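You operate a simulated robot arm through the tools that you are given. There is no shell and no other tool.

You run a simulated robot arm. Do the job below in one go: nothing can be reset, and whatever is moved stays where it is left.

JOB
Shut the dryer down and open its door to cool.
Fine: switch off before the door; heat knob to OFF, air slider to 0.
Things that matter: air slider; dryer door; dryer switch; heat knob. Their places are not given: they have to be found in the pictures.

Only the result counts: the job must be done as asked and must still hold three seconds after the hand-in. Knocking over, shifting, dropping, spilling or breaking anything else fails it.

ROBOT AND FRAMES
A 7-joint arm with a two-finger parallel gripper, fixed in place. Base frame: the origin is on the floor under the middle of its stand, x ahead of it, y to its left, z up. Units: m, degrees, N and s.
It reaches about 1.479 m from its shoulder. Its first joint turns from -166.0 to 166.0 degrees. Payload 4.4 kg.
Tool frame: the origin (TCP) lies between the finger pads and is the grasp point; the fingertips stand 0.023 m ahead of it; z points along the fingers, y is the line along which they close. The gripper opens to 0.094 m. The fingers are 0.038 m wide and 0.01 m thick; the gripper's body (0.054 by 0.096 m) begins 0.039 m behind the TCP.
Orientation is that of the tool frame in the base frame, as a unit quaternion [x, y, z, w]. With the fingers straight down and closing along the base's y, the tool's x points along the base's -x, its y along +y and its z along -z.

CONTROLS
- The arm moves only by the tool servo_tool. Its arguments are lists of equal length, an entry for each row: "gripper": the opening in per cent of the stroke, from 0 (shut) to 100 (fully open); "travel": the shift along the tool's x, y, z in m, a list of three; "rot": the turn, a rotation vector about the tool's x, y, z in degrees, a list of three. In form: {"gripper": [gripper, ...], "travel": [[x, y, z], ...], "rot": [[rx, ry, rz], ...]}. A call has 1 to 20 rows; each row shifts and turns the commanded pose from where the row before left it, along the tool's axes as they then stand. A row lasts 0.2 s, in which the tool goes at most 0.05 m and 8.6 degrees; a call with a longer step from one row to the next is refused whole, and so is a gripper value outside its range. Where a pose cannot be reached the arm comes as near as it can. A force on the tool above 90 N (or 10 N above the force at the start of the call, whichever is more), or a blocked arm, ends the call early, and 0.2 s more pass. Each finger travels about 0.072 m/s and halts on what it meets, pressing with about 27 N; the grip force reading is that of the motor and also rises with nothing between the fingers. The clock runs only during rows and for 0.2 s after the last one: add rows that do not move to give the fingers time. The reply holds the time, the measured pose of the TCP, the force on the tool along the base axes, the opening and the grip force, in the units named above and with some noise, with the torque about the TCP (base axes, N m) and any sound that the robot's microphone picked up, and new pictures: "show" is both (left out), scene, wrist or none.
- Cameras (640 x 400 px; columns grow to the right, rows downward): "scene" is fixed at [0.2201, 0.4998, 1.4627]; the picture's right is [-0.39, -0.92, 0.00], its down [-0.43, 0.18, -0.89] and it looks along [0.82, -0.34, -0.47] (base axes); focal length 312 px, centre (320, 200). "wrist" rides on the gripper at [0.086, 0.016, -0.074] in the tool frame; the picture's right is [-0.18, 0.98, 0.00], its down [-0.58, -0.11, -0.81] and it looks along [-0.79, -0.15, 0.59] (tool axes); focal length 243 px, centre (320, 200).
- measure_at(camera, pixels): for up to 12 pixels [column, row] of the newest picture of that camera ("zoom" is the newest enlarged one), the place [x, y, z] in the base frame of the surface seen there, good to about 0.002 m. It takes no simulated time.
- enlarge(camera, box): a new picture of the part [left, top, right, bottom] of that camera's present view, enlarged. It takes no simulated time.
- close_job(): hands the job in; it is judged then, once.

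Leave the gripper open and the arm clear of the work at the hand-in unless told otherwise.

The tools are called as name(argument=value, ...) on one line, values as JSON. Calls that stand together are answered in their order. servo_tool: Moves the arm, as the interface text tells. Its arguments: {"type":"object","properties":{"gripper":{"type":"array","items":{"type":"number"}},"travel":{"type":"array","items":{"type":"array","items":{"type":"number"}}},"rot":{"type":"array","items":{"type":"array","items":{"type":"number"}}},"show":{"type":"string","enum":["both","scene","wrist","none"]}},"required":["gripper","travel","rot"]} The other tools are called the same way: measure_at (camera, pixels) gives the place of the surface under pixels of a picture; enlarge (camera, box) takes an enlarged picture of a part of a camera's view; close_job () hands the job in.

At the start:

```text
t: 0.0
tool_pos: [0.5199, 0.4347, 1.3302]
tool_rot: [0.0, 1.0, 0.0, 0.001]
force: [0.0, 0.4, -0.5]
moment: [0.01, -0.02, 0.0]
gripper_width: 0.0939
grip_force: 0.0
```

scene: 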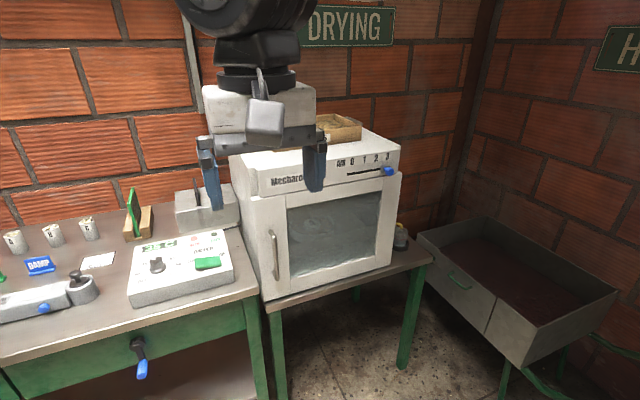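
wrist: 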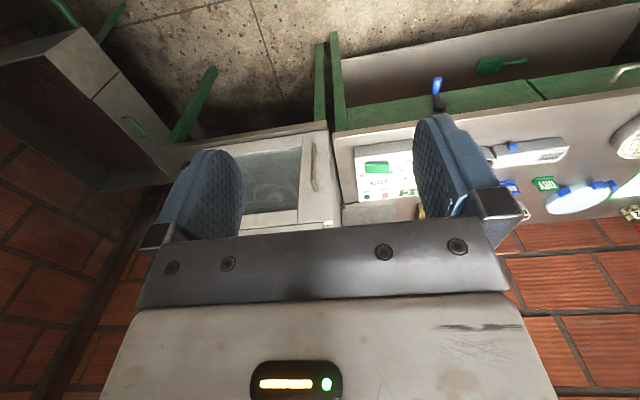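

I see the dryer (white box with a glass door and a handle at about (274,255)), a blue slider knob at (388,171) on its top strip, and a control box at (180,268) with a black knob at (157,265) and a green switch at (207,263). I'll enlarge these areas to read the labels.

enlarge(camera="scene", box=[120, 180, 260, 310])

enlarge(camera="scene", box=[230, 120, 420, 240])

enlarge(camera="wrist", box=[230, 100, 430, 240])

```text
3.08 times, centred on (190, 245) of scene
```

zoom: 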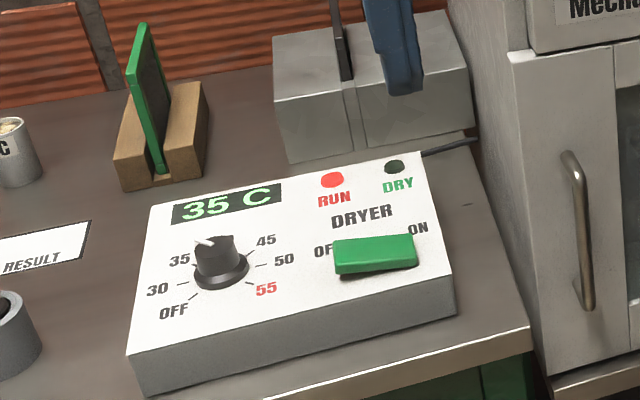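

```text
3.33 times, centred on (325, 180) of scene
```

zoom: 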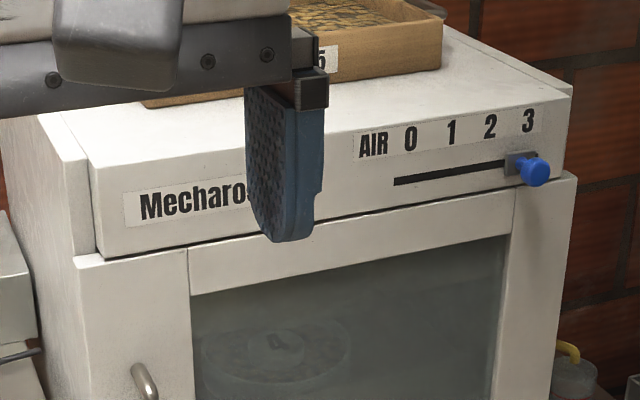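

```text
2.86 times, centred on (330, 170) of wrist
```

zoom: 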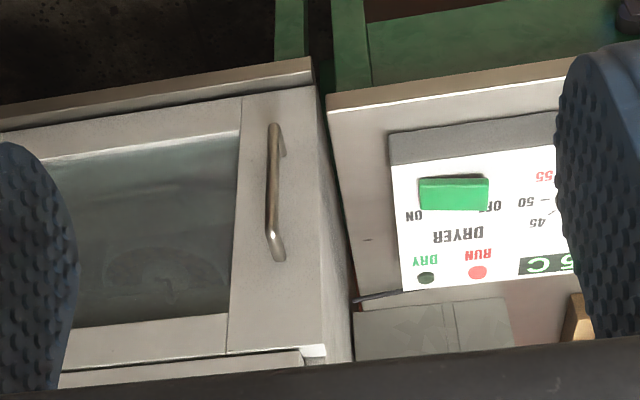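

The control box reads 35 C with its RUN lamp on, the knob points at about 35, and the green rocker sits between OFF (left) and ON (right). The air slider is at 3. I'll zoom tightly on the switch and knob next.

enlarge(camera="scene", box=[185, 245, 233, 275])

enlarge(camera="scene", box=[130, 240, 194, 290])

measure_at(camera="scene", pixels=[[195, 266], [207, 263], [219, 260], [157, 261], [157, 266], [154, 272], [130, 295], [231, 276], [220, 230], [155, 245], [148, 290], [207, 270]])

measure_at(camera="scene", pixels=[[391, 171], [384, 169], [350, 176], [365, 172], [272, 233], [275, 255], [277, 276], [262, 298], [250, 200], [391, 265], [401, 175], [285, 200]])

```text
13.33 times, centred on (209, 260) of scene
```

zoom: 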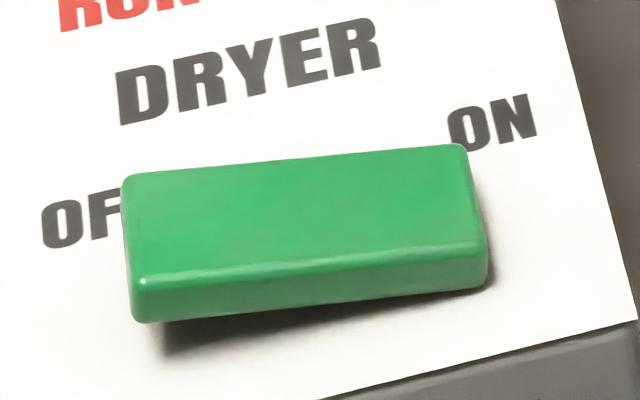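

```text
8.00 times, centred on (162, 265) of scene
```

zoom: 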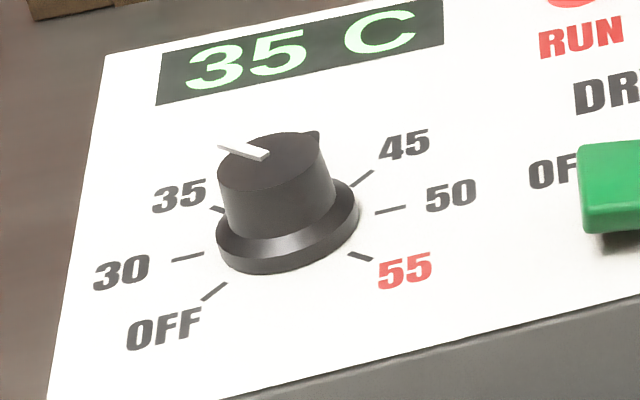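

```text
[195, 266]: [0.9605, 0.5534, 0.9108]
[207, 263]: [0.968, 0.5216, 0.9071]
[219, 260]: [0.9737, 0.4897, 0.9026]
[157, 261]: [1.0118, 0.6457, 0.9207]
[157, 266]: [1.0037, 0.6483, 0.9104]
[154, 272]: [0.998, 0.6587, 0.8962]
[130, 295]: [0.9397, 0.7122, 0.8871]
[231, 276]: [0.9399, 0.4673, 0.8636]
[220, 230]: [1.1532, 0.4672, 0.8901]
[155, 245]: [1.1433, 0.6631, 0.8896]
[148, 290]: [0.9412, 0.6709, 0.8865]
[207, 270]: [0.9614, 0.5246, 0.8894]
```

```text
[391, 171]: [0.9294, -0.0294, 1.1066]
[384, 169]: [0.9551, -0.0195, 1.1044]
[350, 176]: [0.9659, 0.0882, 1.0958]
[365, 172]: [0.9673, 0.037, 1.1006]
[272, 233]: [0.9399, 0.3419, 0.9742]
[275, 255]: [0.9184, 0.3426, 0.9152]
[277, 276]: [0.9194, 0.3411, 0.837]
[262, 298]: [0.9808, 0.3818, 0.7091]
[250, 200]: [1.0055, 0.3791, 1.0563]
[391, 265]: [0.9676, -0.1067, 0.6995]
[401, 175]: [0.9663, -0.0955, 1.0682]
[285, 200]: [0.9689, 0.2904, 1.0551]
```

The rocker's left (OFF) end is high (z≈0.911) and its right (ON) end low (z≈0.903), so it is now ON, and pressing the left end should switch it off. I'll measure the knob's ticks and pointer in the current zoom.

measure_at(camera="zoom", pixels=[[203, 299], [226, 285], [172, 260], [203, 253], [352, 187], [372, 171], [376, 213], [405, 207], [348, 254], [371, 260], [226, 149], [264, 155]])

measure_at(camera="zoom", pixels=[[270, 150], [222, 170], [318, 150], [270, 185], [275, 137], [235, 215], [330, 190], [225, 255], [350, 225], [285, 268], [312, 135], [213, 208]])

```text
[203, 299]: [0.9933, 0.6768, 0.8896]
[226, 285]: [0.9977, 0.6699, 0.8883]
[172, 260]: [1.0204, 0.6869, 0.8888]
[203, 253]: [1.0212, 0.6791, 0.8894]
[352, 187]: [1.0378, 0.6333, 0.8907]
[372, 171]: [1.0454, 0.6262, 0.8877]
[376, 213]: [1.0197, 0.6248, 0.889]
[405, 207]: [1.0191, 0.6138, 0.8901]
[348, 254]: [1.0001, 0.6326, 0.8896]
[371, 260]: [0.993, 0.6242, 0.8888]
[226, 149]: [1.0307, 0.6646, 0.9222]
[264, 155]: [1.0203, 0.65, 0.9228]
```

```text
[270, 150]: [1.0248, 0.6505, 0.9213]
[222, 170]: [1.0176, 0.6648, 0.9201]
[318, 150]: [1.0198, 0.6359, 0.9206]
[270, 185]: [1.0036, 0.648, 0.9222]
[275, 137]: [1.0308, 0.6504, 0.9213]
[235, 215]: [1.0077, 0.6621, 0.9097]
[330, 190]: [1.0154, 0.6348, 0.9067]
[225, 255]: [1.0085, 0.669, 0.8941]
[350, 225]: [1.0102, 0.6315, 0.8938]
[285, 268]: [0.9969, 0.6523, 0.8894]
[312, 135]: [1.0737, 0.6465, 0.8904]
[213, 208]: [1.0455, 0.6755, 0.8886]
```

Knob axis is about (1.020, 0.651), top z≈0.922. OFF is at 135° to the left of "up" and 35 at 45°, so the knob needs about +90° turned counter-clockwise seen from above. I'll measure the slider scale and nearby obstacles.

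enlarge(camera="scene", box=[328, 145, 408, 195])

measure_at(camera="scene", pixels=[[132, 192], [140, 210], [150, 207], [125, 238], [195, 182], [180, 205], [235, 190], [237, 215], [84, 275], [75, 272], [355, 120], [325, 140]])

```text
8.00 times, centred on (368, 170) of scene
```

zoom: 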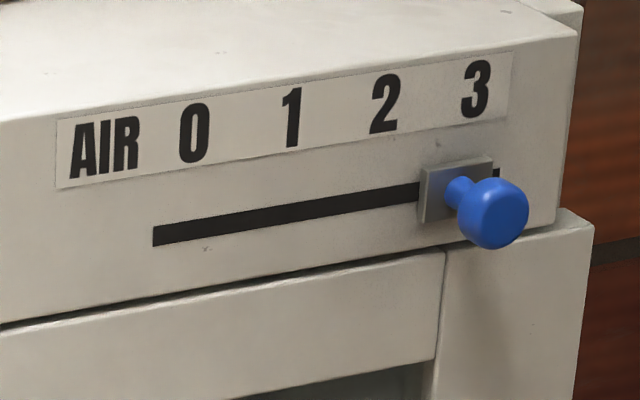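

```text
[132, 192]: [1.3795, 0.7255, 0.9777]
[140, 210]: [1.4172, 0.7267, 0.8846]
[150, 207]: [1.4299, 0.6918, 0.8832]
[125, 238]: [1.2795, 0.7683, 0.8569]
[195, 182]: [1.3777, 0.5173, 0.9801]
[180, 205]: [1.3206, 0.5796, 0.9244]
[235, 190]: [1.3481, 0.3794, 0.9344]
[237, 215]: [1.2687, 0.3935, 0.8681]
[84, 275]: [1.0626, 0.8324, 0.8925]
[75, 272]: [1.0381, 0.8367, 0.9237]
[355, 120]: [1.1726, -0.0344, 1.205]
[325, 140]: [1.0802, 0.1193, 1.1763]
```

measure_at(camera="zoom", pixels=[[195, 133], [292, 116], [387, 103], [475, 90], [156, 236], [496, 174], [440, 195], [478, 165], [425, 195], [492, 215], [455, 185], [515, 215]])

measure_at(camera="zoom", pixels=[[485, 200], [490, 240], [462, 215], [490, 182], [460, 222], [425, 215], [488, 160], [425, 170], [0, 300], [0, 330], [560, 215], [400, 260]])

```text
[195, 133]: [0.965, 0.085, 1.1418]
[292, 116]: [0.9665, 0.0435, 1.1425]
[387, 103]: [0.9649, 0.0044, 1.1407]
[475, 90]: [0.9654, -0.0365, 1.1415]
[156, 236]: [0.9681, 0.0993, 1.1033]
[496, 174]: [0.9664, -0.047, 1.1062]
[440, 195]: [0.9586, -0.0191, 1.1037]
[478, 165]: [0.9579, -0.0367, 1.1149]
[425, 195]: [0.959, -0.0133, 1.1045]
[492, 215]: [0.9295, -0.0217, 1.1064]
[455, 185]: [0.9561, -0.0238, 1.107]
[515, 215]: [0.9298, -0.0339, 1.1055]
```

```text
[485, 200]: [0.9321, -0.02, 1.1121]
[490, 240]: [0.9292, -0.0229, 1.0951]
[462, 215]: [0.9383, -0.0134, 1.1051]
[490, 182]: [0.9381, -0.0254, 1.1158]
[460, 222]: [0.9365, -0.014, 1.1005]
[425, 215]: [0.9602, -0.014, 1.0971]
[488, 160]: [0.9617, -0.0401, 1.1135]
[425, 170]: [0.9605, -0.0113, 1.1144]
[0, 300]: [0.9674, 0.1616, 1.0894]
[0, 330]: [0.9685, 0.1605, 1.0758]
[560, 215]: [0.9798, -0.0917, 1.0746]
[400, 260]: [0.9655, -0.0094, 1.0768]
```

Slider labels are 0 at y≈0.085 and 3 at y≈-0.037, with the knob now at y≈-0.026. First comes the switch: I shut the gripper and move above the rocker's OFF end near (0.97, 0.545), staying at z≈1.0.

servo_tool(gripper=[0, 0, 0, 0, 0, 0, 0, 0, 0, 0, 0, 0, 0, 0, 0], travel=[[-0.032, 0.0079, 0.0236], [-0.032, 0.0079, 0.0236], [-0.032, 0.0079, 0.0236], [-0.032, 0.0079, 0.0236], [-0.032, 0.0079, 0.0236], [-0.032, 0.0079, 0.0236], [-0.032, 0.0079, 0.0236], [-0.032, 0.0079, 0.0236], [-0.032, 0.0079, 0.0236], [-0.032, 0.0079, 0.0236], [-0.032, 0.0079, 0.0236], [-0.032, 0.0079, 0.0236], [-0.032, 0.0079, 0.0236], [-0.032, 0.0079, 0.0236], [0, 0, 0]], rot=[[0, 0, 0], [0, 0, 0], [0, 0, 0], [0, 0, 0], [0, 0, 0], [0, 0, 0], [0, 0, 0], [0, 0, 0], [0, 0, 0], [0, 0, 0], [0, 0, 0], [0, 0, 0], [0, 0, 0], [0, 0, 0], [0, 0, 0]])

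```text
t: 3.2
tool_pos: [0.9667, 0.5453, 0.9998]
tool_rot: [-0.001, 1.0, 0.001, 0.0]
force: [0.7, 0.8, -1.0]
moment: [0.03, -0.01, -0.02]
gripper_width: 0.0
grip_force: 26.6
```

scene: 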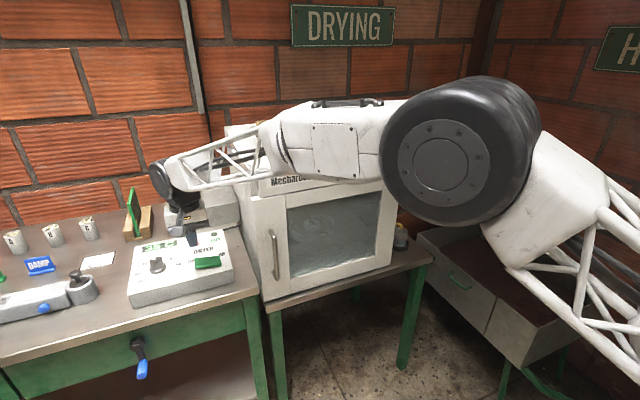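
wrist: 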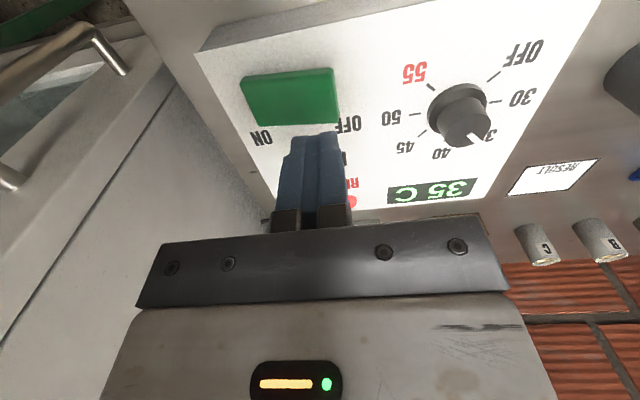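

The tool is above the rocker at z=1.0, and the wrist view shows the green rocker at (290,97). I'll measure its corners before pressing.

measure_at(camera="wrist", pixels=[[243, 80], [332, 70], [337, 95], [248, 100], [290, 85], [325, 85], [336, 118], [258, 122], [465, 105], [490, 100], [472, 138], [440, 110]])

enlarge(camera="wrist", box=[200, 40, 400, 200])

```text
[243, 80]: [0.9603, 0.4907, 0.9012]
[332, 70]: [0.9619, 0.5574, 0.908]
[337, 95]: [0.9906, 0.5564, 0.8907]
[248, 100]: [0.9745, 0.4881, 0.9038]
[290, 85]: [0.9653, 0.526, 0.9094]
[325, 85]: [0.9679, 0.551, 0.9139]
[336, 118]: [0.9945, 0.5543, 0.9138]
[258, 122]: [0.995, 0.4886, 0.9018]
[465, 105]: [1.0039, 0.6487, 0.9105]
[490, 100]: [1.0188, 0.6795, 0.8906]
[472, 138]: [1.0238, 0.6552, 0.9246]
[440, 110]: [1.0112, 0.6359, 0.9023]
```

```text
2.50 times, centred on (300, 120) of wrist
```

zoom: 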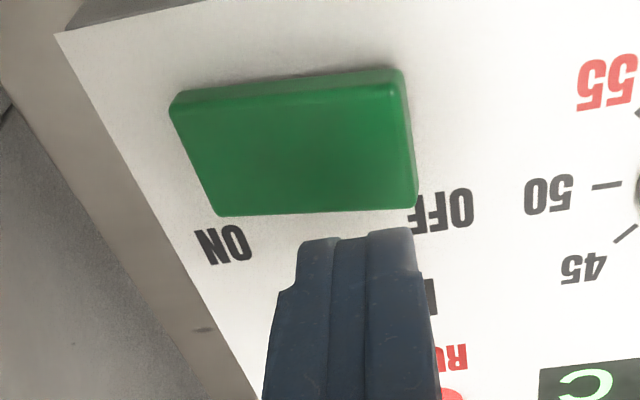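

The rocker spans x 0.960–0.995 and y 0.485–0.557, with the OFF end high at z≈0.914. I shift 1 cm ahead and press down on the OFF end (y≈0.545) in small steps.

servo_tool(gripper=[0, 0, 0, 0, 0, 0, 0], travel=[[-0.0105, 0.001, 0.03], [0, 0, 0.025], [0, 0, 0.004], [0, 0, 0.004], [0, 0, 0.004], [0, 0, 0.004], [0, 0, 0.003]], rot=[[0, 0, 0], [0, 0, 0], [0, 0, 0], [0, 0, 0], [0, 0, 0], [0, 0, 0], [0, 0, 0]])

```text
t: 4.8
tool_pos: [0.9788, 0.5468, 0.929]
tool_rot: [-0.001, 1.0, 0.0, 0.001]
force: [-13.3, -7.0, 21.5]
moment: [-0.36, 0.45, -0.11]
gripper_width: 0.0
grip_force: 26.7
```

scene: 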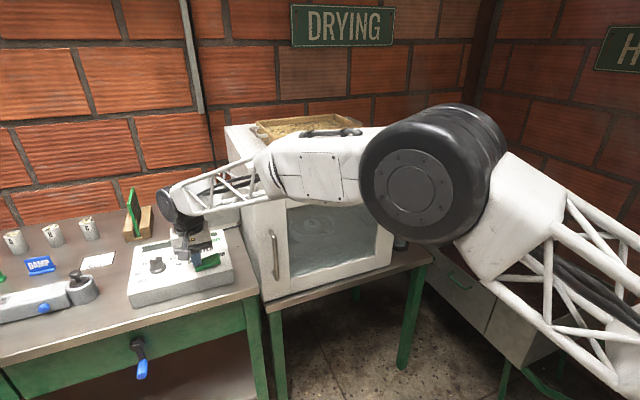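
wrist: 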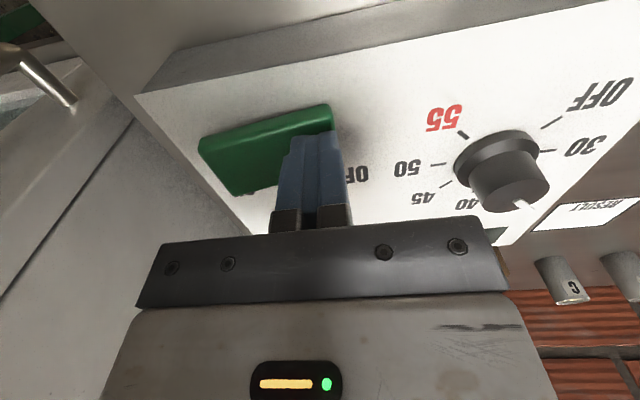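

Contact is at 21.5 N with TCP z=0.929 and the rocker hasn't flipped yet. I press a few more millimetres.

servo_tool(gripper=[0, 0, 0], travel=[[0, 0, 0.003], [0, 0, 0.003], [0, 0, 0.002]], rot=[[0, 0, 0], [0, 0, 0], [0, 0, 0]])

enlarge(camera="wrist", box=[180, 80, 400, 230])

```text
t: 5.6
tool_pos: [0.9803, 0.548, 0.9298]
tool_rot: [0.0, 1.0, 0.002, 0.004]
force: [5.4, 2.5, 8.3]
moment: [-0.02, 0.05, -0.03]
gripper_width: 0.0
grip_force: 26.7
stopped in row 3: the force on the tool passed its limit at 95 N (the readings are from after the stop); the commanded pose is now the measured one
```

scene: 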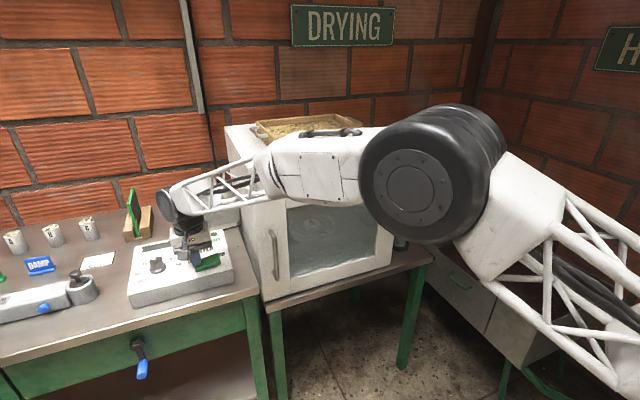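
wrist: 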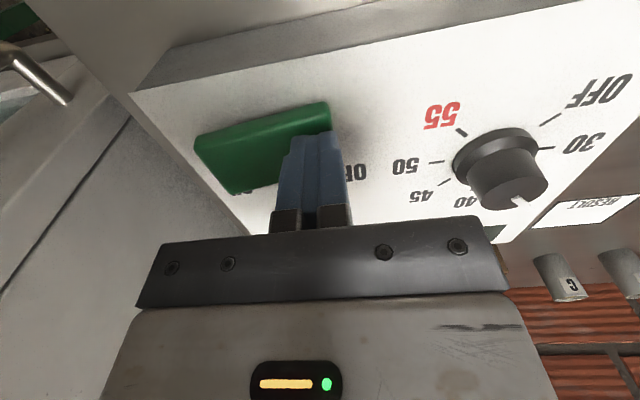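

```text
2.67 times, centred on (290, 155) of wrist
```

zoom: 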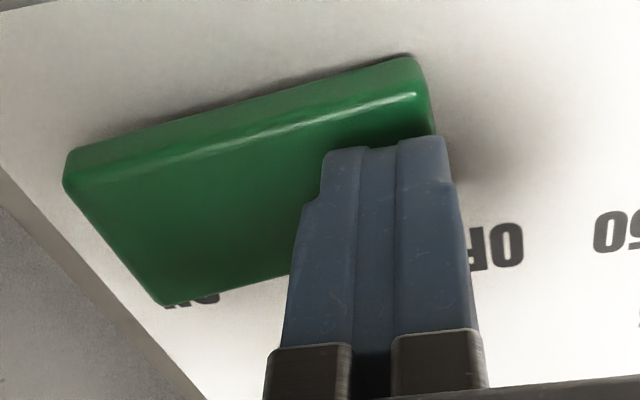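

The push peaked at 95 N and then the call stopped. I raise the tool and look at the rocker, the lamps and the display.

servo_tool(gripper=[0, 0, 0], travel=[[0, 0, -0.02], [0, 0, -0.03], [0, 0, -0.03]], rot=[[0, 0, 0], [0, 0, 0], [0, 0, 0]])

enlarge(camera="scene", box=[120, 210, 260, 310])

enlarge(camera="wrist", box=[180, 40, 540, 230])

```text
t: 6.4
tool_pos: [0.9784, 0.5472, 1.0072]
tool_rot: [-0.001, 1.0, 0.002, 0.003]
force: [-0.1, -0.3, -0.6]
moment: [-0.03, 0.03, 0.05]
gripper_width: 0.0
grip_force: 27.4
```

scene: 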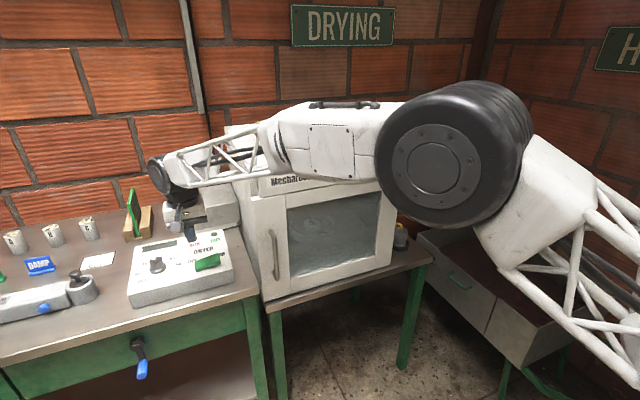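
wrist: 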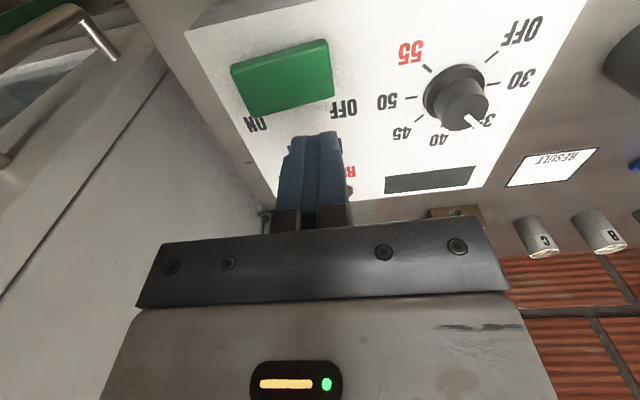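

```text
4.00 times, centred on (190, 260) of scene
```

zoom: 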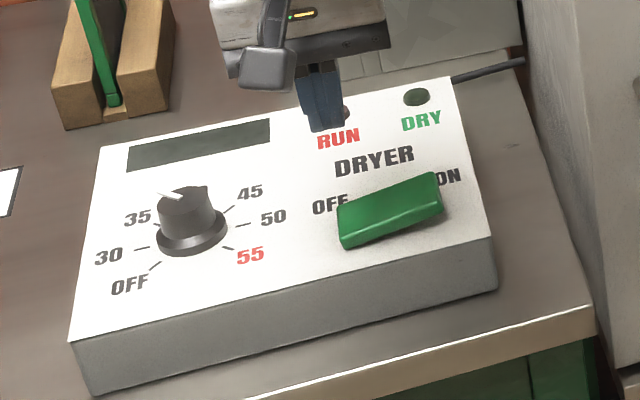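

```text
1.78 times, centred on (360, 135) of wrist
```

zoom: 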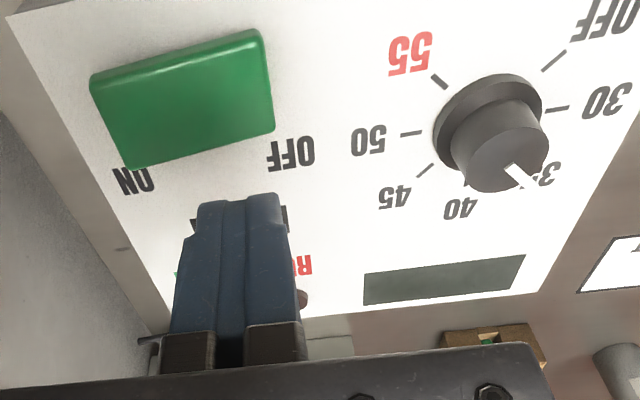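

The switch is off: the display is dark and the OFF end is down. Next is the knob at about (1.020, 0.651). I move over it at z≈1.0, open to about 60 %, and pre-turn the tool -45° about base z so that I can turn +90° afterwards.

servo_tool(gripper=[60, 60, 60, 60, 60, 60, 60, 60, 60, 60], travel=[[-0.014, 0.0347, 0.0], [-0.014, 0.0347, 0.0], [-0.014, 0.0347, 0.0], [0, 0, 0], [0, 0, 0], [0, 0, 0], [0, 0, 0], [0, 0, 0], [0, 0, 0], [0, 0, 0]], rot=[[0, 0, 0], [0, 0, 0], [0, 0, 0], [0, 0, 7.5], [0, 0, 7.5], [0, 0, 7.5], [0, 0, 7.5], [0, 0, 7.5], [0, 0, 7.5], [0, 0, 0]])

```text
t: 8.6
tool_pos: [1.021, 0.652, 1.0078]
tool_rot: [0.384, 0.923, 0.002, 0.001]
force: [0.0, 0.9, -0.2]
moment: [0.0, -0.01, 0.0]
gripper_width: 0.0563
grip_force: 0.3
```

scene: 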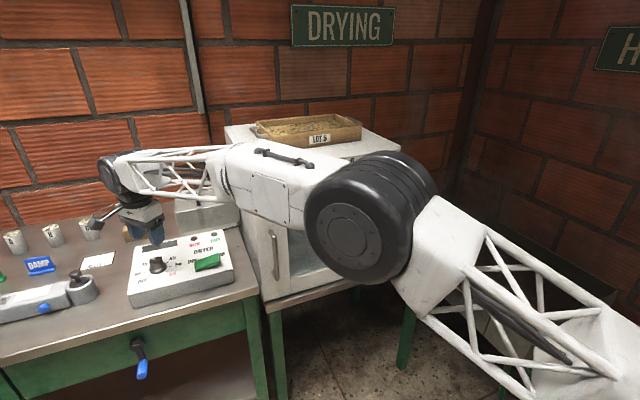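
wrist: 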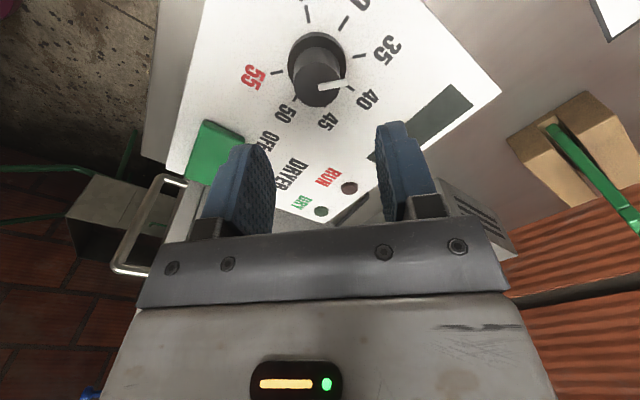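

The tool is centred over the knob with the fingers straddling it. I lower to TCP z≈0.926 (tips at about 0.903, above the skirt), still open.

servo_tool(gripper=[60, 60, 60, 60], travel=[[0, 0, 0.035], [0, 0, 0.03], [0, 0, 0.015], [0, 0, 0.0]], rot=[[0, 0, 0], [0, 0, 0], [0, 0, 0], [0, 0, 0]])

enlarge(camera="wrist", box=[200, 60, 440, 220])

enlarge(camera="scene", box=[110, 200, 240, 300])

```text
t: 9.6
tool_pos: [1.0209, 0.651, 0.9282]
tool_rot: [0.383, 0.924, 0.003, 0.003]
force: [-1.4, 0.3, -0.6]
moment: [0.03, 0.02, 0.0]
gripper_width: 0.0563
grip_force: 0.0
```

scene: 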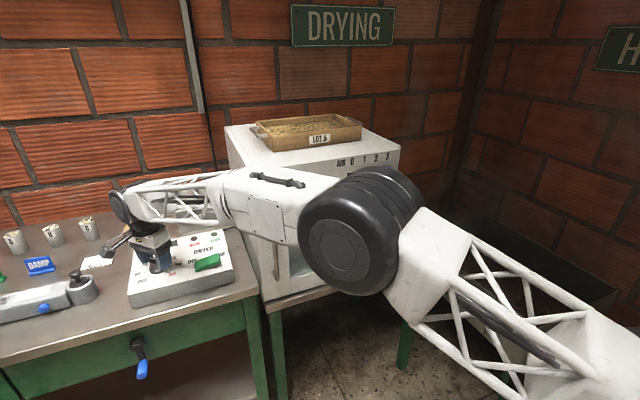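
wrist: 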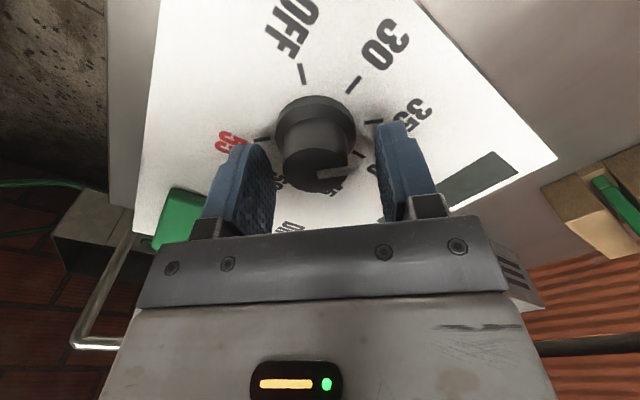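

```text
2.50 times, centred on (320, 140) of wrist
```

zoom: 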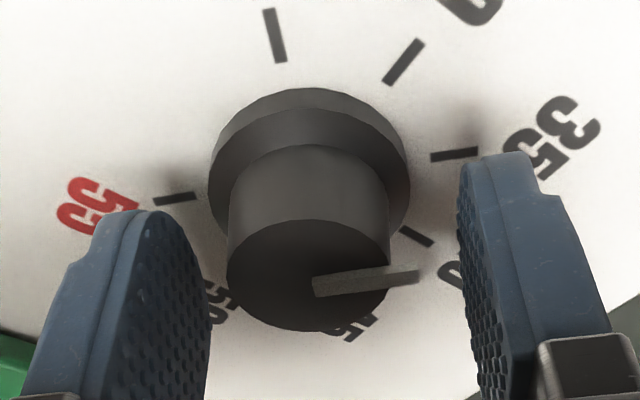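

```text
4.00 times, centred on (175, 250) of scene
```

zoom: 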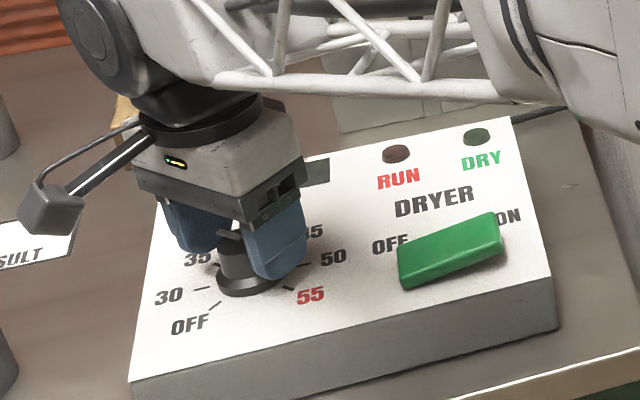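

The knob's white pointer overhangs the top a bit toward one finger. A grip 45° off the pointer is cleaner, so I turn the open gripper back +45° about base z (tool z -45°) in place before closing.

servo_tool(gripper=[60, 60, 60, 60, 60, 60, 60], travel=[[0, 0, 0], [0, 0, 0], [0, 0, 0], [0, 0, 0], [0, 0, 0], [0, 0, 0], [0, 0, 0.001]], rot=[[0, 0, -7.5], [0, 0, -7.5], [0, 0, -7.5], [0, 0, -7.5], [0, 0, -7.5], [0, 0, -7.5], [0, 0, 0]])

enlarge(camera="wrist", box=[200, 60, 440, 220])

measure_at(camera="wrist", pixels=[[250, 170], [395, 170]])

```text
t: 11.2
tool_pos: [1.0203, 0.6527, 0.9276]
tool_rot: [-0.001, 1.0, 0.001, 0.003]
force: [0.0, 0.1, -0.6]
moment: [0.0, 0.01, 0.0]
gripper_width: 0.0563
grip_force: 0.1
```

scene: 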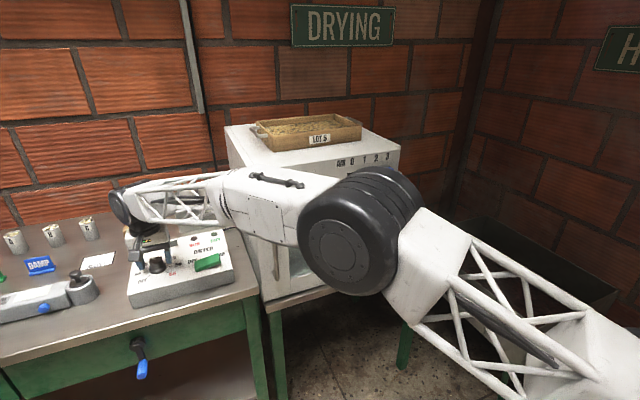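
wrist: 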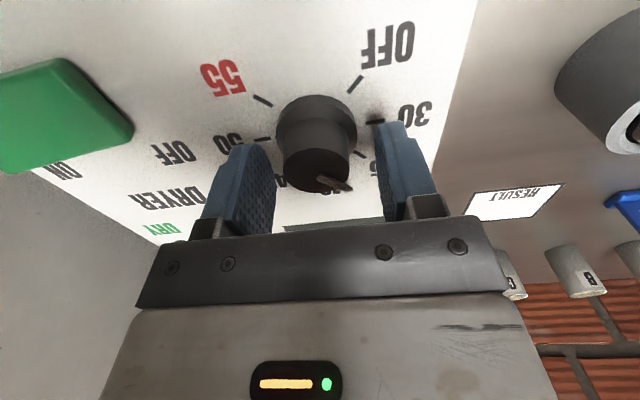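

```text
2.50 times, centred on (320, 140) of wrist
```

zoom: 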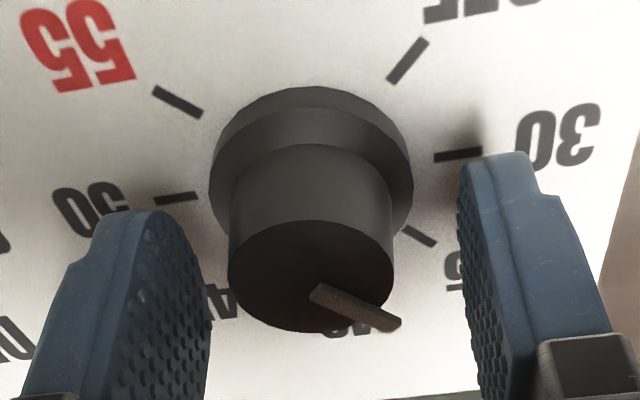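

```text
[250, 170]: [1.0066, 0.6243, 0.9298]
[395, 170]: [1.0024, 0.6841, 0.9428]
```

The fingers are at y≈0.624 and 0.681 around the knob, well centred. I close on the knob.

servo_tool(gripper=[20, 20, 20, 20], travel=[[0, 0, 0], [0, 0, 0], [0, 0, 0], [0, 0, 0]], rot=[[0, 0, 0], [0, 0, 0], [0, 0, 0], [0, 0, 0]], show="wrist")

```text
t: 12.2
tool_pos: [1.0217, 0.6505, 0.9275]
tool_rot: [0.001, 1.0, 0.002, 0.003]
force: [-0.6, -29.8, 1.6]
moment: [-0.68, 0.09, 0.1]
gripper_width: 0.0334
grip_force: 45.4
```

wrist: 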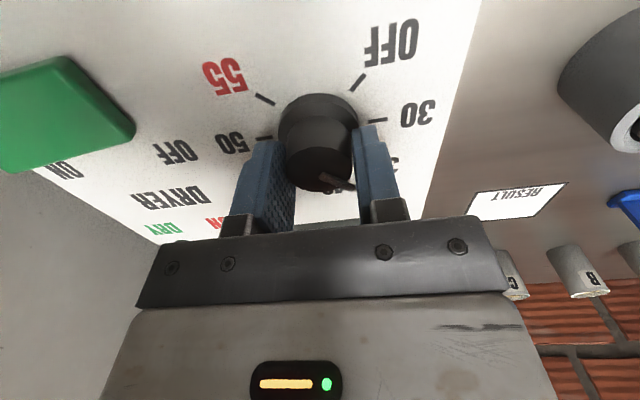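

The knob is gripped (width 0.033), with a 30 N sideways load because I am about 1.5 mm off centre. I shift -1.5 mm in y and turn the tool -90° about its z, in two stages to check.

servo_tool(gripper=[20, 20, 20, 20, 20, 20, 20, 20], travel=[[0, -0.0015, 0], [0, 0, 0], [0, 0, 0], [0, 0, 0], [0, 0, 0], [0, 0, 0], [0, 0, 0], [0, 0, 0]], rot=[[0, 0, 0], [0, 0, -7.5], [0, 0, -7.5], [0, 0, -7.5], [0, 0, -7.5], [0, 0, -7.5], [0, 0, -7.5], [0, 0, 0]])

enlarge(camera="wrist", box=[200, 60, 440, 220])

```text
t: 14.0
tool_pos: [1.0206, 0.6525, 0.9263]
tool_rot: [-0.383, 0.924, 0.001, 0.004]
force: [13.5, 30.2, -5.3]
moment: [0.68, -0.38, -0.06]
gripper_width: 0.0333
grip_force: 45.1
```

scene: 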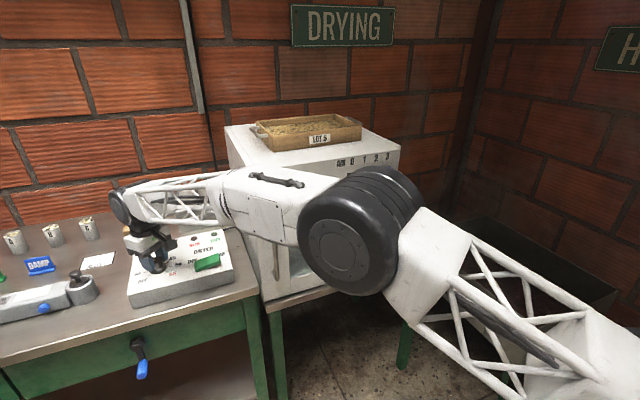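
wrist: 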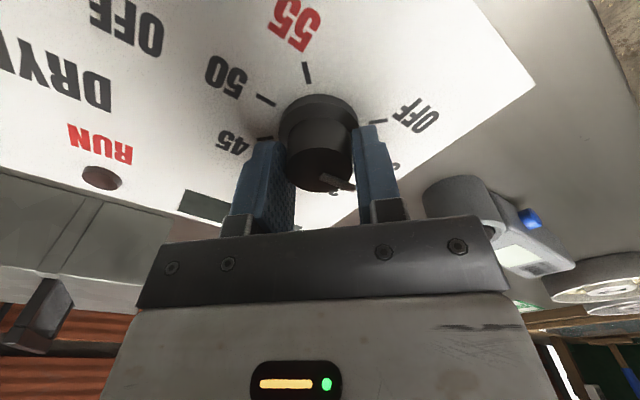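

```text
2.50 times, centred on (320, 140) of wrist
```

zoom: 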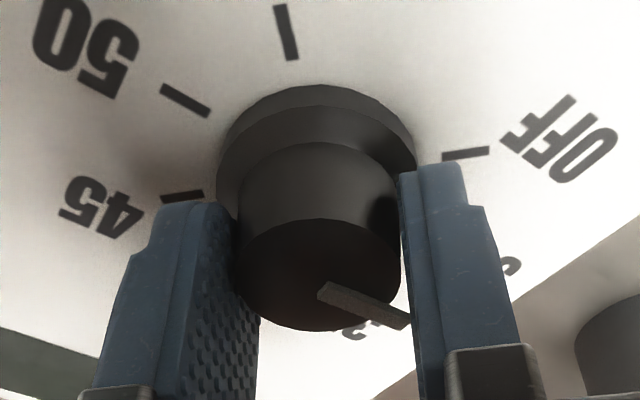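

The pointer turned along with the gripper (now 90° → "30"). I relieve the side load slightly and turn another 45° to OFF.

servo_tool(gripper=[20, 20, 20, 20, 20, 20, 20, 20], travel=[[-0.002, 0.001, 0], [0, 0, 0], [0, 0, 0], [0, 0, 0], [0, 0, 0], [0, 0, 0], [0, 0, 0], [0, 0, 0]], rot=[[0, 0, 0], [0, 0, -7.5], [0, 0, -7.5], [0, 0, -7.5], [0, 0, -7.5], [0, 0, -7.5], [0, 0, -7.5], [0, 0, 0]])

enlarge(camera="wrist", box=[200, 60, 440, 220])

enlarge(camera="scene", box=[110, 220, 220, 300])

```text
t: 15.6
tool_pos: [1.0199, 0.6545, 0.9266]
tool_rot: [-0.707, 0.708, 0.0, 0.002]
force: [-25.2, -4.3, 8.0]
moment: [0.04, 0.72, -0.06]
gripper_width: 0.0336
grip_force: 16.5
stopped in row 8: the force on the tool passed its limit at 90 N (the readings are from after the stop); the commanded pose is now the measured one
```

scene: 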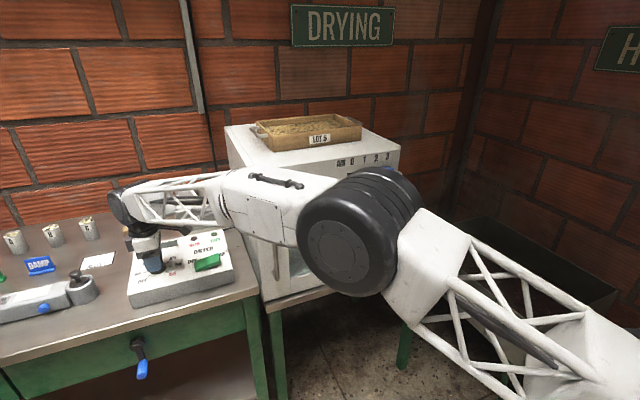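
wrist: 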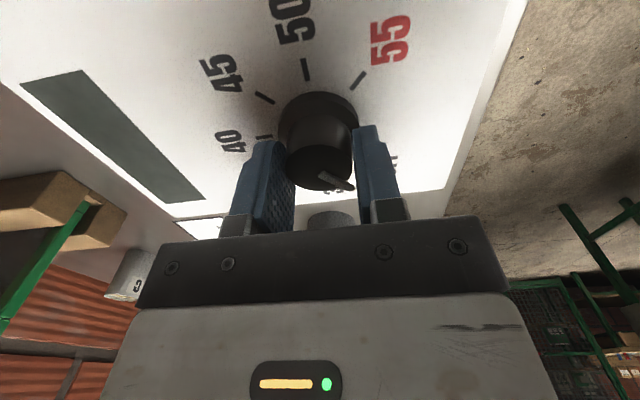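

```text
2.50 times, centred on (320, 140) of wrist
```

zoom: 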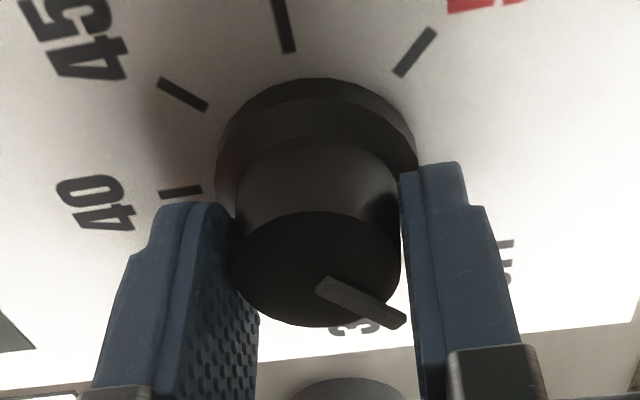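

```text
5.00 times, centred on (165, 260) of scene
```

zoom: 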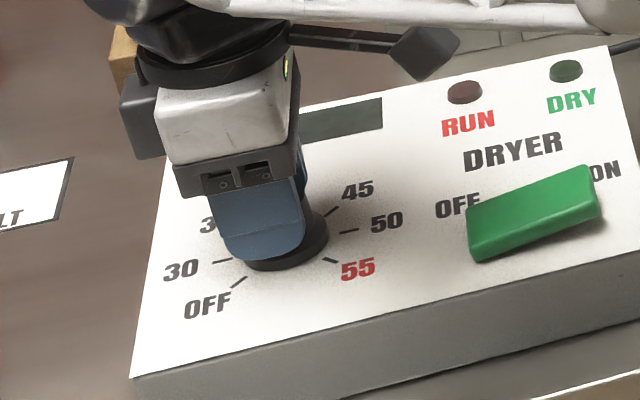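

The tool yaw is now +90° and the pointer kept its relation to the fingers; the force limit tripped right at the end, probably at the end stop. I open the fingers and lift to check.

servo_tool(gripper=[60, 60, 60, 60, 60, 60], travel=[[0, 0, 0], [0, 0, 0], [0, 0, 0], [0, 0, -0.02], [0, 0, -0.04], [0, 0, -0.04]], rot=[[0, 0, 0], [0, 0, 0], [0, 0, 0], [0, 0, 0], [0, 0, 0], [0, 0, 0]])

enlarge(camera="wrist", box=[200, 0, 440, 160])

enlarge(camera="scene", box=[110, 220, 220, 300])

```text
t: 17.0
tool_pos: [1.0192, 0.6528, 1.0258]
tool_rot: [-0.706, 0.708, -0.001, 0.001]
force: [0.4, 0.3, -2.3]
moment: [0.03, 0.03, 0.0]
gripper_width: 0.0565
grip_force: 0.0
```

scene: 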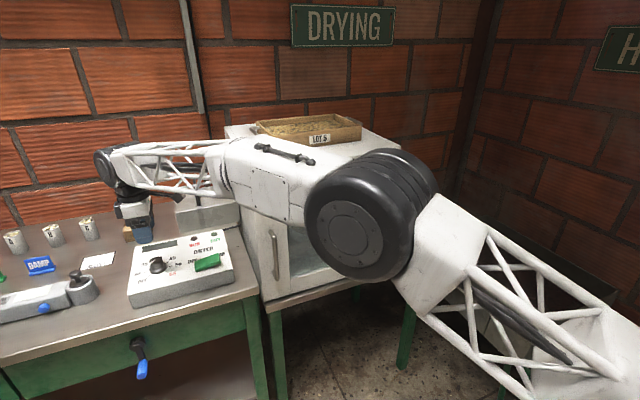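
wrist: 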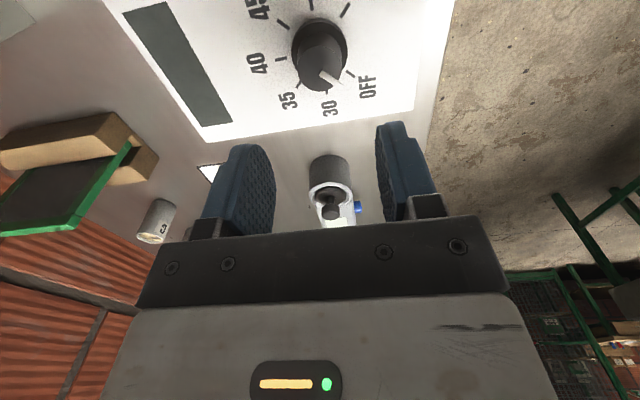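

```text
2.50 times, centred on (320, 80) of wrist
```

zoom: 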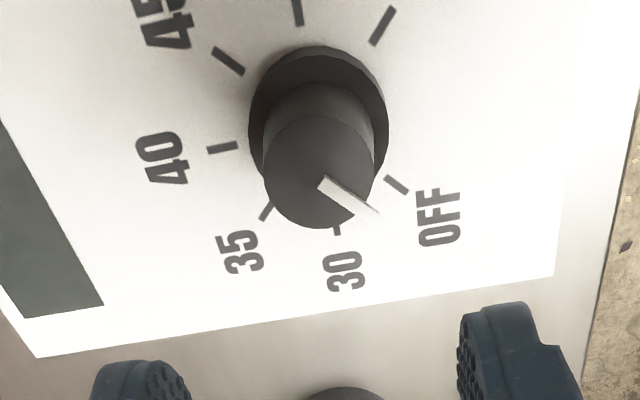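

```text
5.00 times, centred on (165, 260) of scene
```

zoom: 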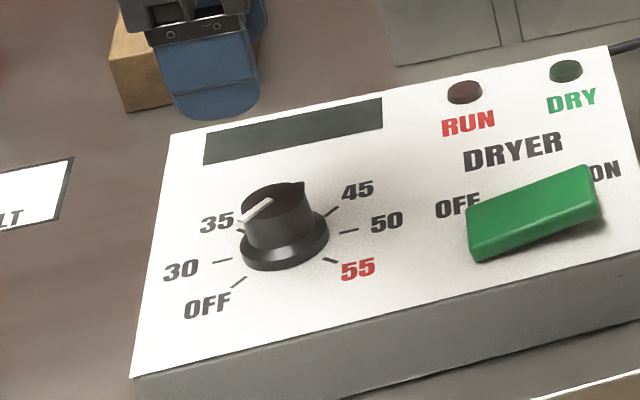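

In both views the pointer lines up with the OFF tick. I'll measure the pointer to confirm.

measure_at(camera="zoom", pixels=[[242, 218], [268, 201], [255, 209], [300, 190], [272, 184], [245, 205], [233, 287], [245, 278]])

measure_at(camera="wrist", pixels=[[322, 72], [331, 78], [340, 84], [348, 73], [352, 77], [300, 60], [345, 45], [312, 84]])

```text
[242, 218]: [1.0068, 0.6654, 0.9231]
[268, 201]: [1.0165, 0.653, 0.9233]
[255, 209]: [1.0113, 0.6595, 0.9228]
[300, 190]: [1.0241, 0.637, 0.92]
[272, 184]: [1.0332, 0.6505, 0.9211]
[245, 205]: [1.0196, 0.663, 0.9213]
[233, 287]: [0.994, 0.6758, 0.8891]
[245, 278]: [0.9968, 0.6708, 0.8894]
```

```text
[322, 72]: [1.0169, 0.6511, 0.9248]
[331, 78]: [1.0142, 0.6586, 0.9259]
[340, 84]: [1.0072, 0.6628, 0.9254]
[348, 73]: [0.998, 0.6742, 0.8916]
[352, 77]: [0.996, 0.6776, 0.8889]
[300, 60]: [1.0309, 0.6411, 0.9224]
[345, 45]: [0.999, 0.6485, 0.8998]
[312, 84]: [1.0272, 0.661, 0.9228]
```

The pointer reads about 129–132° against the tick's 134–135°, so it may be a few degrees short. I'll take a tighter zoom to judge it.

enlarge(camera="scene", box=[145, 250, 177, 280])

enlarge(camera="wrist", box=[280, 10, 380, 110])

```text
13.33 times, centred on (161, 265) of scene
```

zoom: 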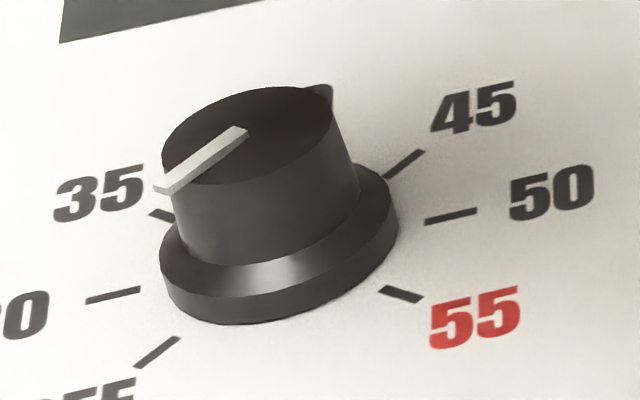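

```text
4.00 times, centred on (330, 60) of wrist
```

zoom: 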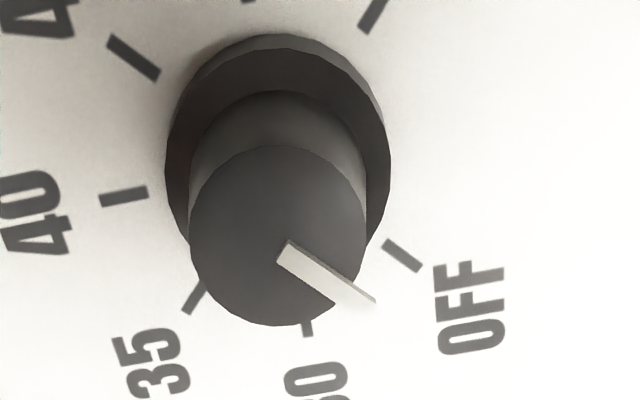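

In the tight zoom the pointer is parallel to the OFF tick (slopes 0.73 vs 0.71), so the knob is at OFF. Now the air slider: I raise clear, turn the tool yaw back to 0 and start moving right, staying high in front of the dryer.

servo_tool(gripper=[60, 60, 60, 60, 60, 60, 60, 60, 60, 60, 60, 60], travel=[[0, 0, -0.045], [0, 0, -0.045], [0, 0, -0.045], [0, 0, -0.045], [0, 0, -0.045], [0, 0, 0], [0, 0, 0], [0, 0, 0], [0, 0, 0], [0, 0, 0], [0, 0, 0], [0, 0, 0]], rot=[[0, 0, 0], [0, 0, 8.2], [0, 0, 8.2], [0, 0, 8.2], [0, 0, 8.2], [0, 0, 8.2], [0, 0, 8.2], [0, 0, 8.2], [0, 0, 8.2], [0, 0, 8.2], [0, 0, 8.2], [0, 0, 8.0]], show="scene")

```text
t: 19.6
tool_pos: [1.0185, 0.6522, 1.2515]
tool_rot: [0.002, 1.0, 0.001, 0.002]
force: [0.6, 0.0, -0.2]
moment: [0.01, 0.04, -0.01]
gripper_width: 0.0564
grip_force: 0.1
```

scene: 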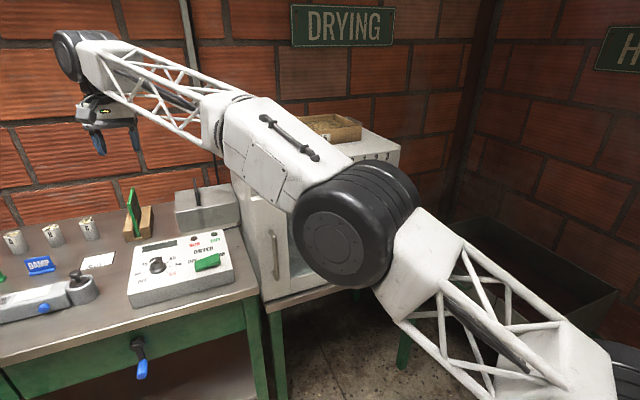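

The tool is high and straight again. I'll measure the elbow and forearm against the dryer front to judge clearance before moving.

measure_at(camera="scene", pixels=[[342, 240], [380, 200], [300, 175], [400, 190], [270, 160], [430, 250], [590, 370], [500, 320], [330, 120], [352, 125], [398, 150], [255, 230]])

```text
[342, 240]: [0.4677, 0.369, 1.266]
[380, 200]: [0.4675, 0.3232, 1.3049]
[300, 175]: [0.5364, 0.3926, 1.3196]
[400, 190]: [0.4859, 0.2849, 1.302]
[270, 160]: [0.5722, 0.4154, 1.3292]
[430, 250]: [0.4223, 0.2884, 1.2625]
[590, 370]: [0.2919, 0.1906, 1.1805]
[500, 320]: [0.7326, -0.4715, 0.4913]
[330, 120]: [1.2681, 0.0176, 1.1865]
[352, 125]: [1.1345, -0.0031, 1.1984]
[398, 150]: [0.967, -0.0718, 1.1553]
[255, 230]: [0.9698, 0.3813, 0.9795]
```

The elbow is well in front (x≈0.45), clear of the dryer. I move the tool to about (0.75, -0.03, 1.25), passing in front of the dryer.

servo_tool(gripper=[60, 60, 60, 60, 60, 60, 60, 60, 60, 60, 60, 60, 60, 60, 60, 60, 60], travel=[[0.0169, -0.0427, 0], [0.0169, -0.0427, 0], [0.0169, -0.0427, 0], [0.0169, -0.0427, 0], [0.0169, -0.0427, 0], [0.0169, -0.0427, 0], [0.0169, -0.0427, 0], [0.0169, -0.0427, 0], [0.0169, -0.0427, 0], [0.0169, -0.0427, 0], [0.0169, -0.0427, 0], [0.0169, -0.0427, 0], [0.0169, -0.0427, 0], [0.0169, -0.0427, 0], [0.0169, -0.0427, 0], [0.0169, -0.0427, 0], [0, 0, 0]], rot=[[0, 0, 0], [0, 0, 0], [0, 0, 0], [0, 0, 0], [0, 0, 0], [0, 0, 0], [0, 0, 0], [0, 0, 0], [0, 0, 0], [0, 0, 0], [0, 0, 0], [0, 0, 0], [0, 0, 0], [0, 0, 0], [0, 0, 0], [0, 0, 0], [0, 0, 0]])

```text
t: 23.2
tool_pos: [0.7451, -0.03, 1.2482]
tool_rot: [0.001, 1.0, 0.001, 0.002]
force: [-0.1, -0.4, -0.7]
moment: [0.01, 0.01, 0.02]
gripper_width: 0.0564
grip_force: 0.0
```

scene: 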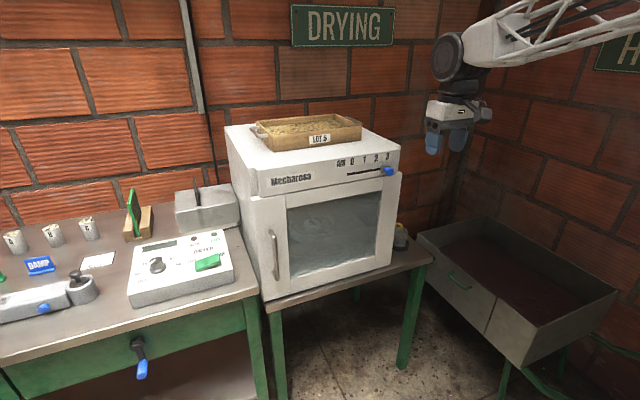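
wrist: 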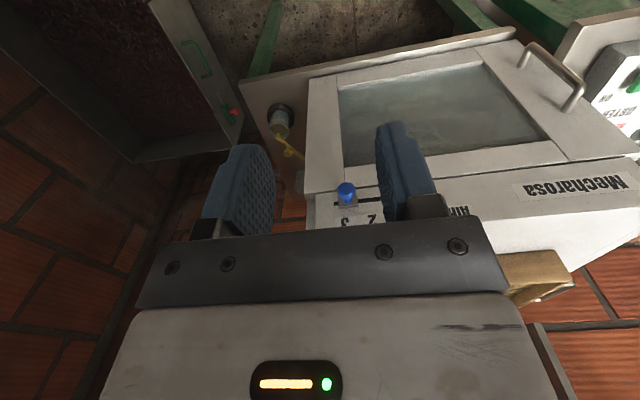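

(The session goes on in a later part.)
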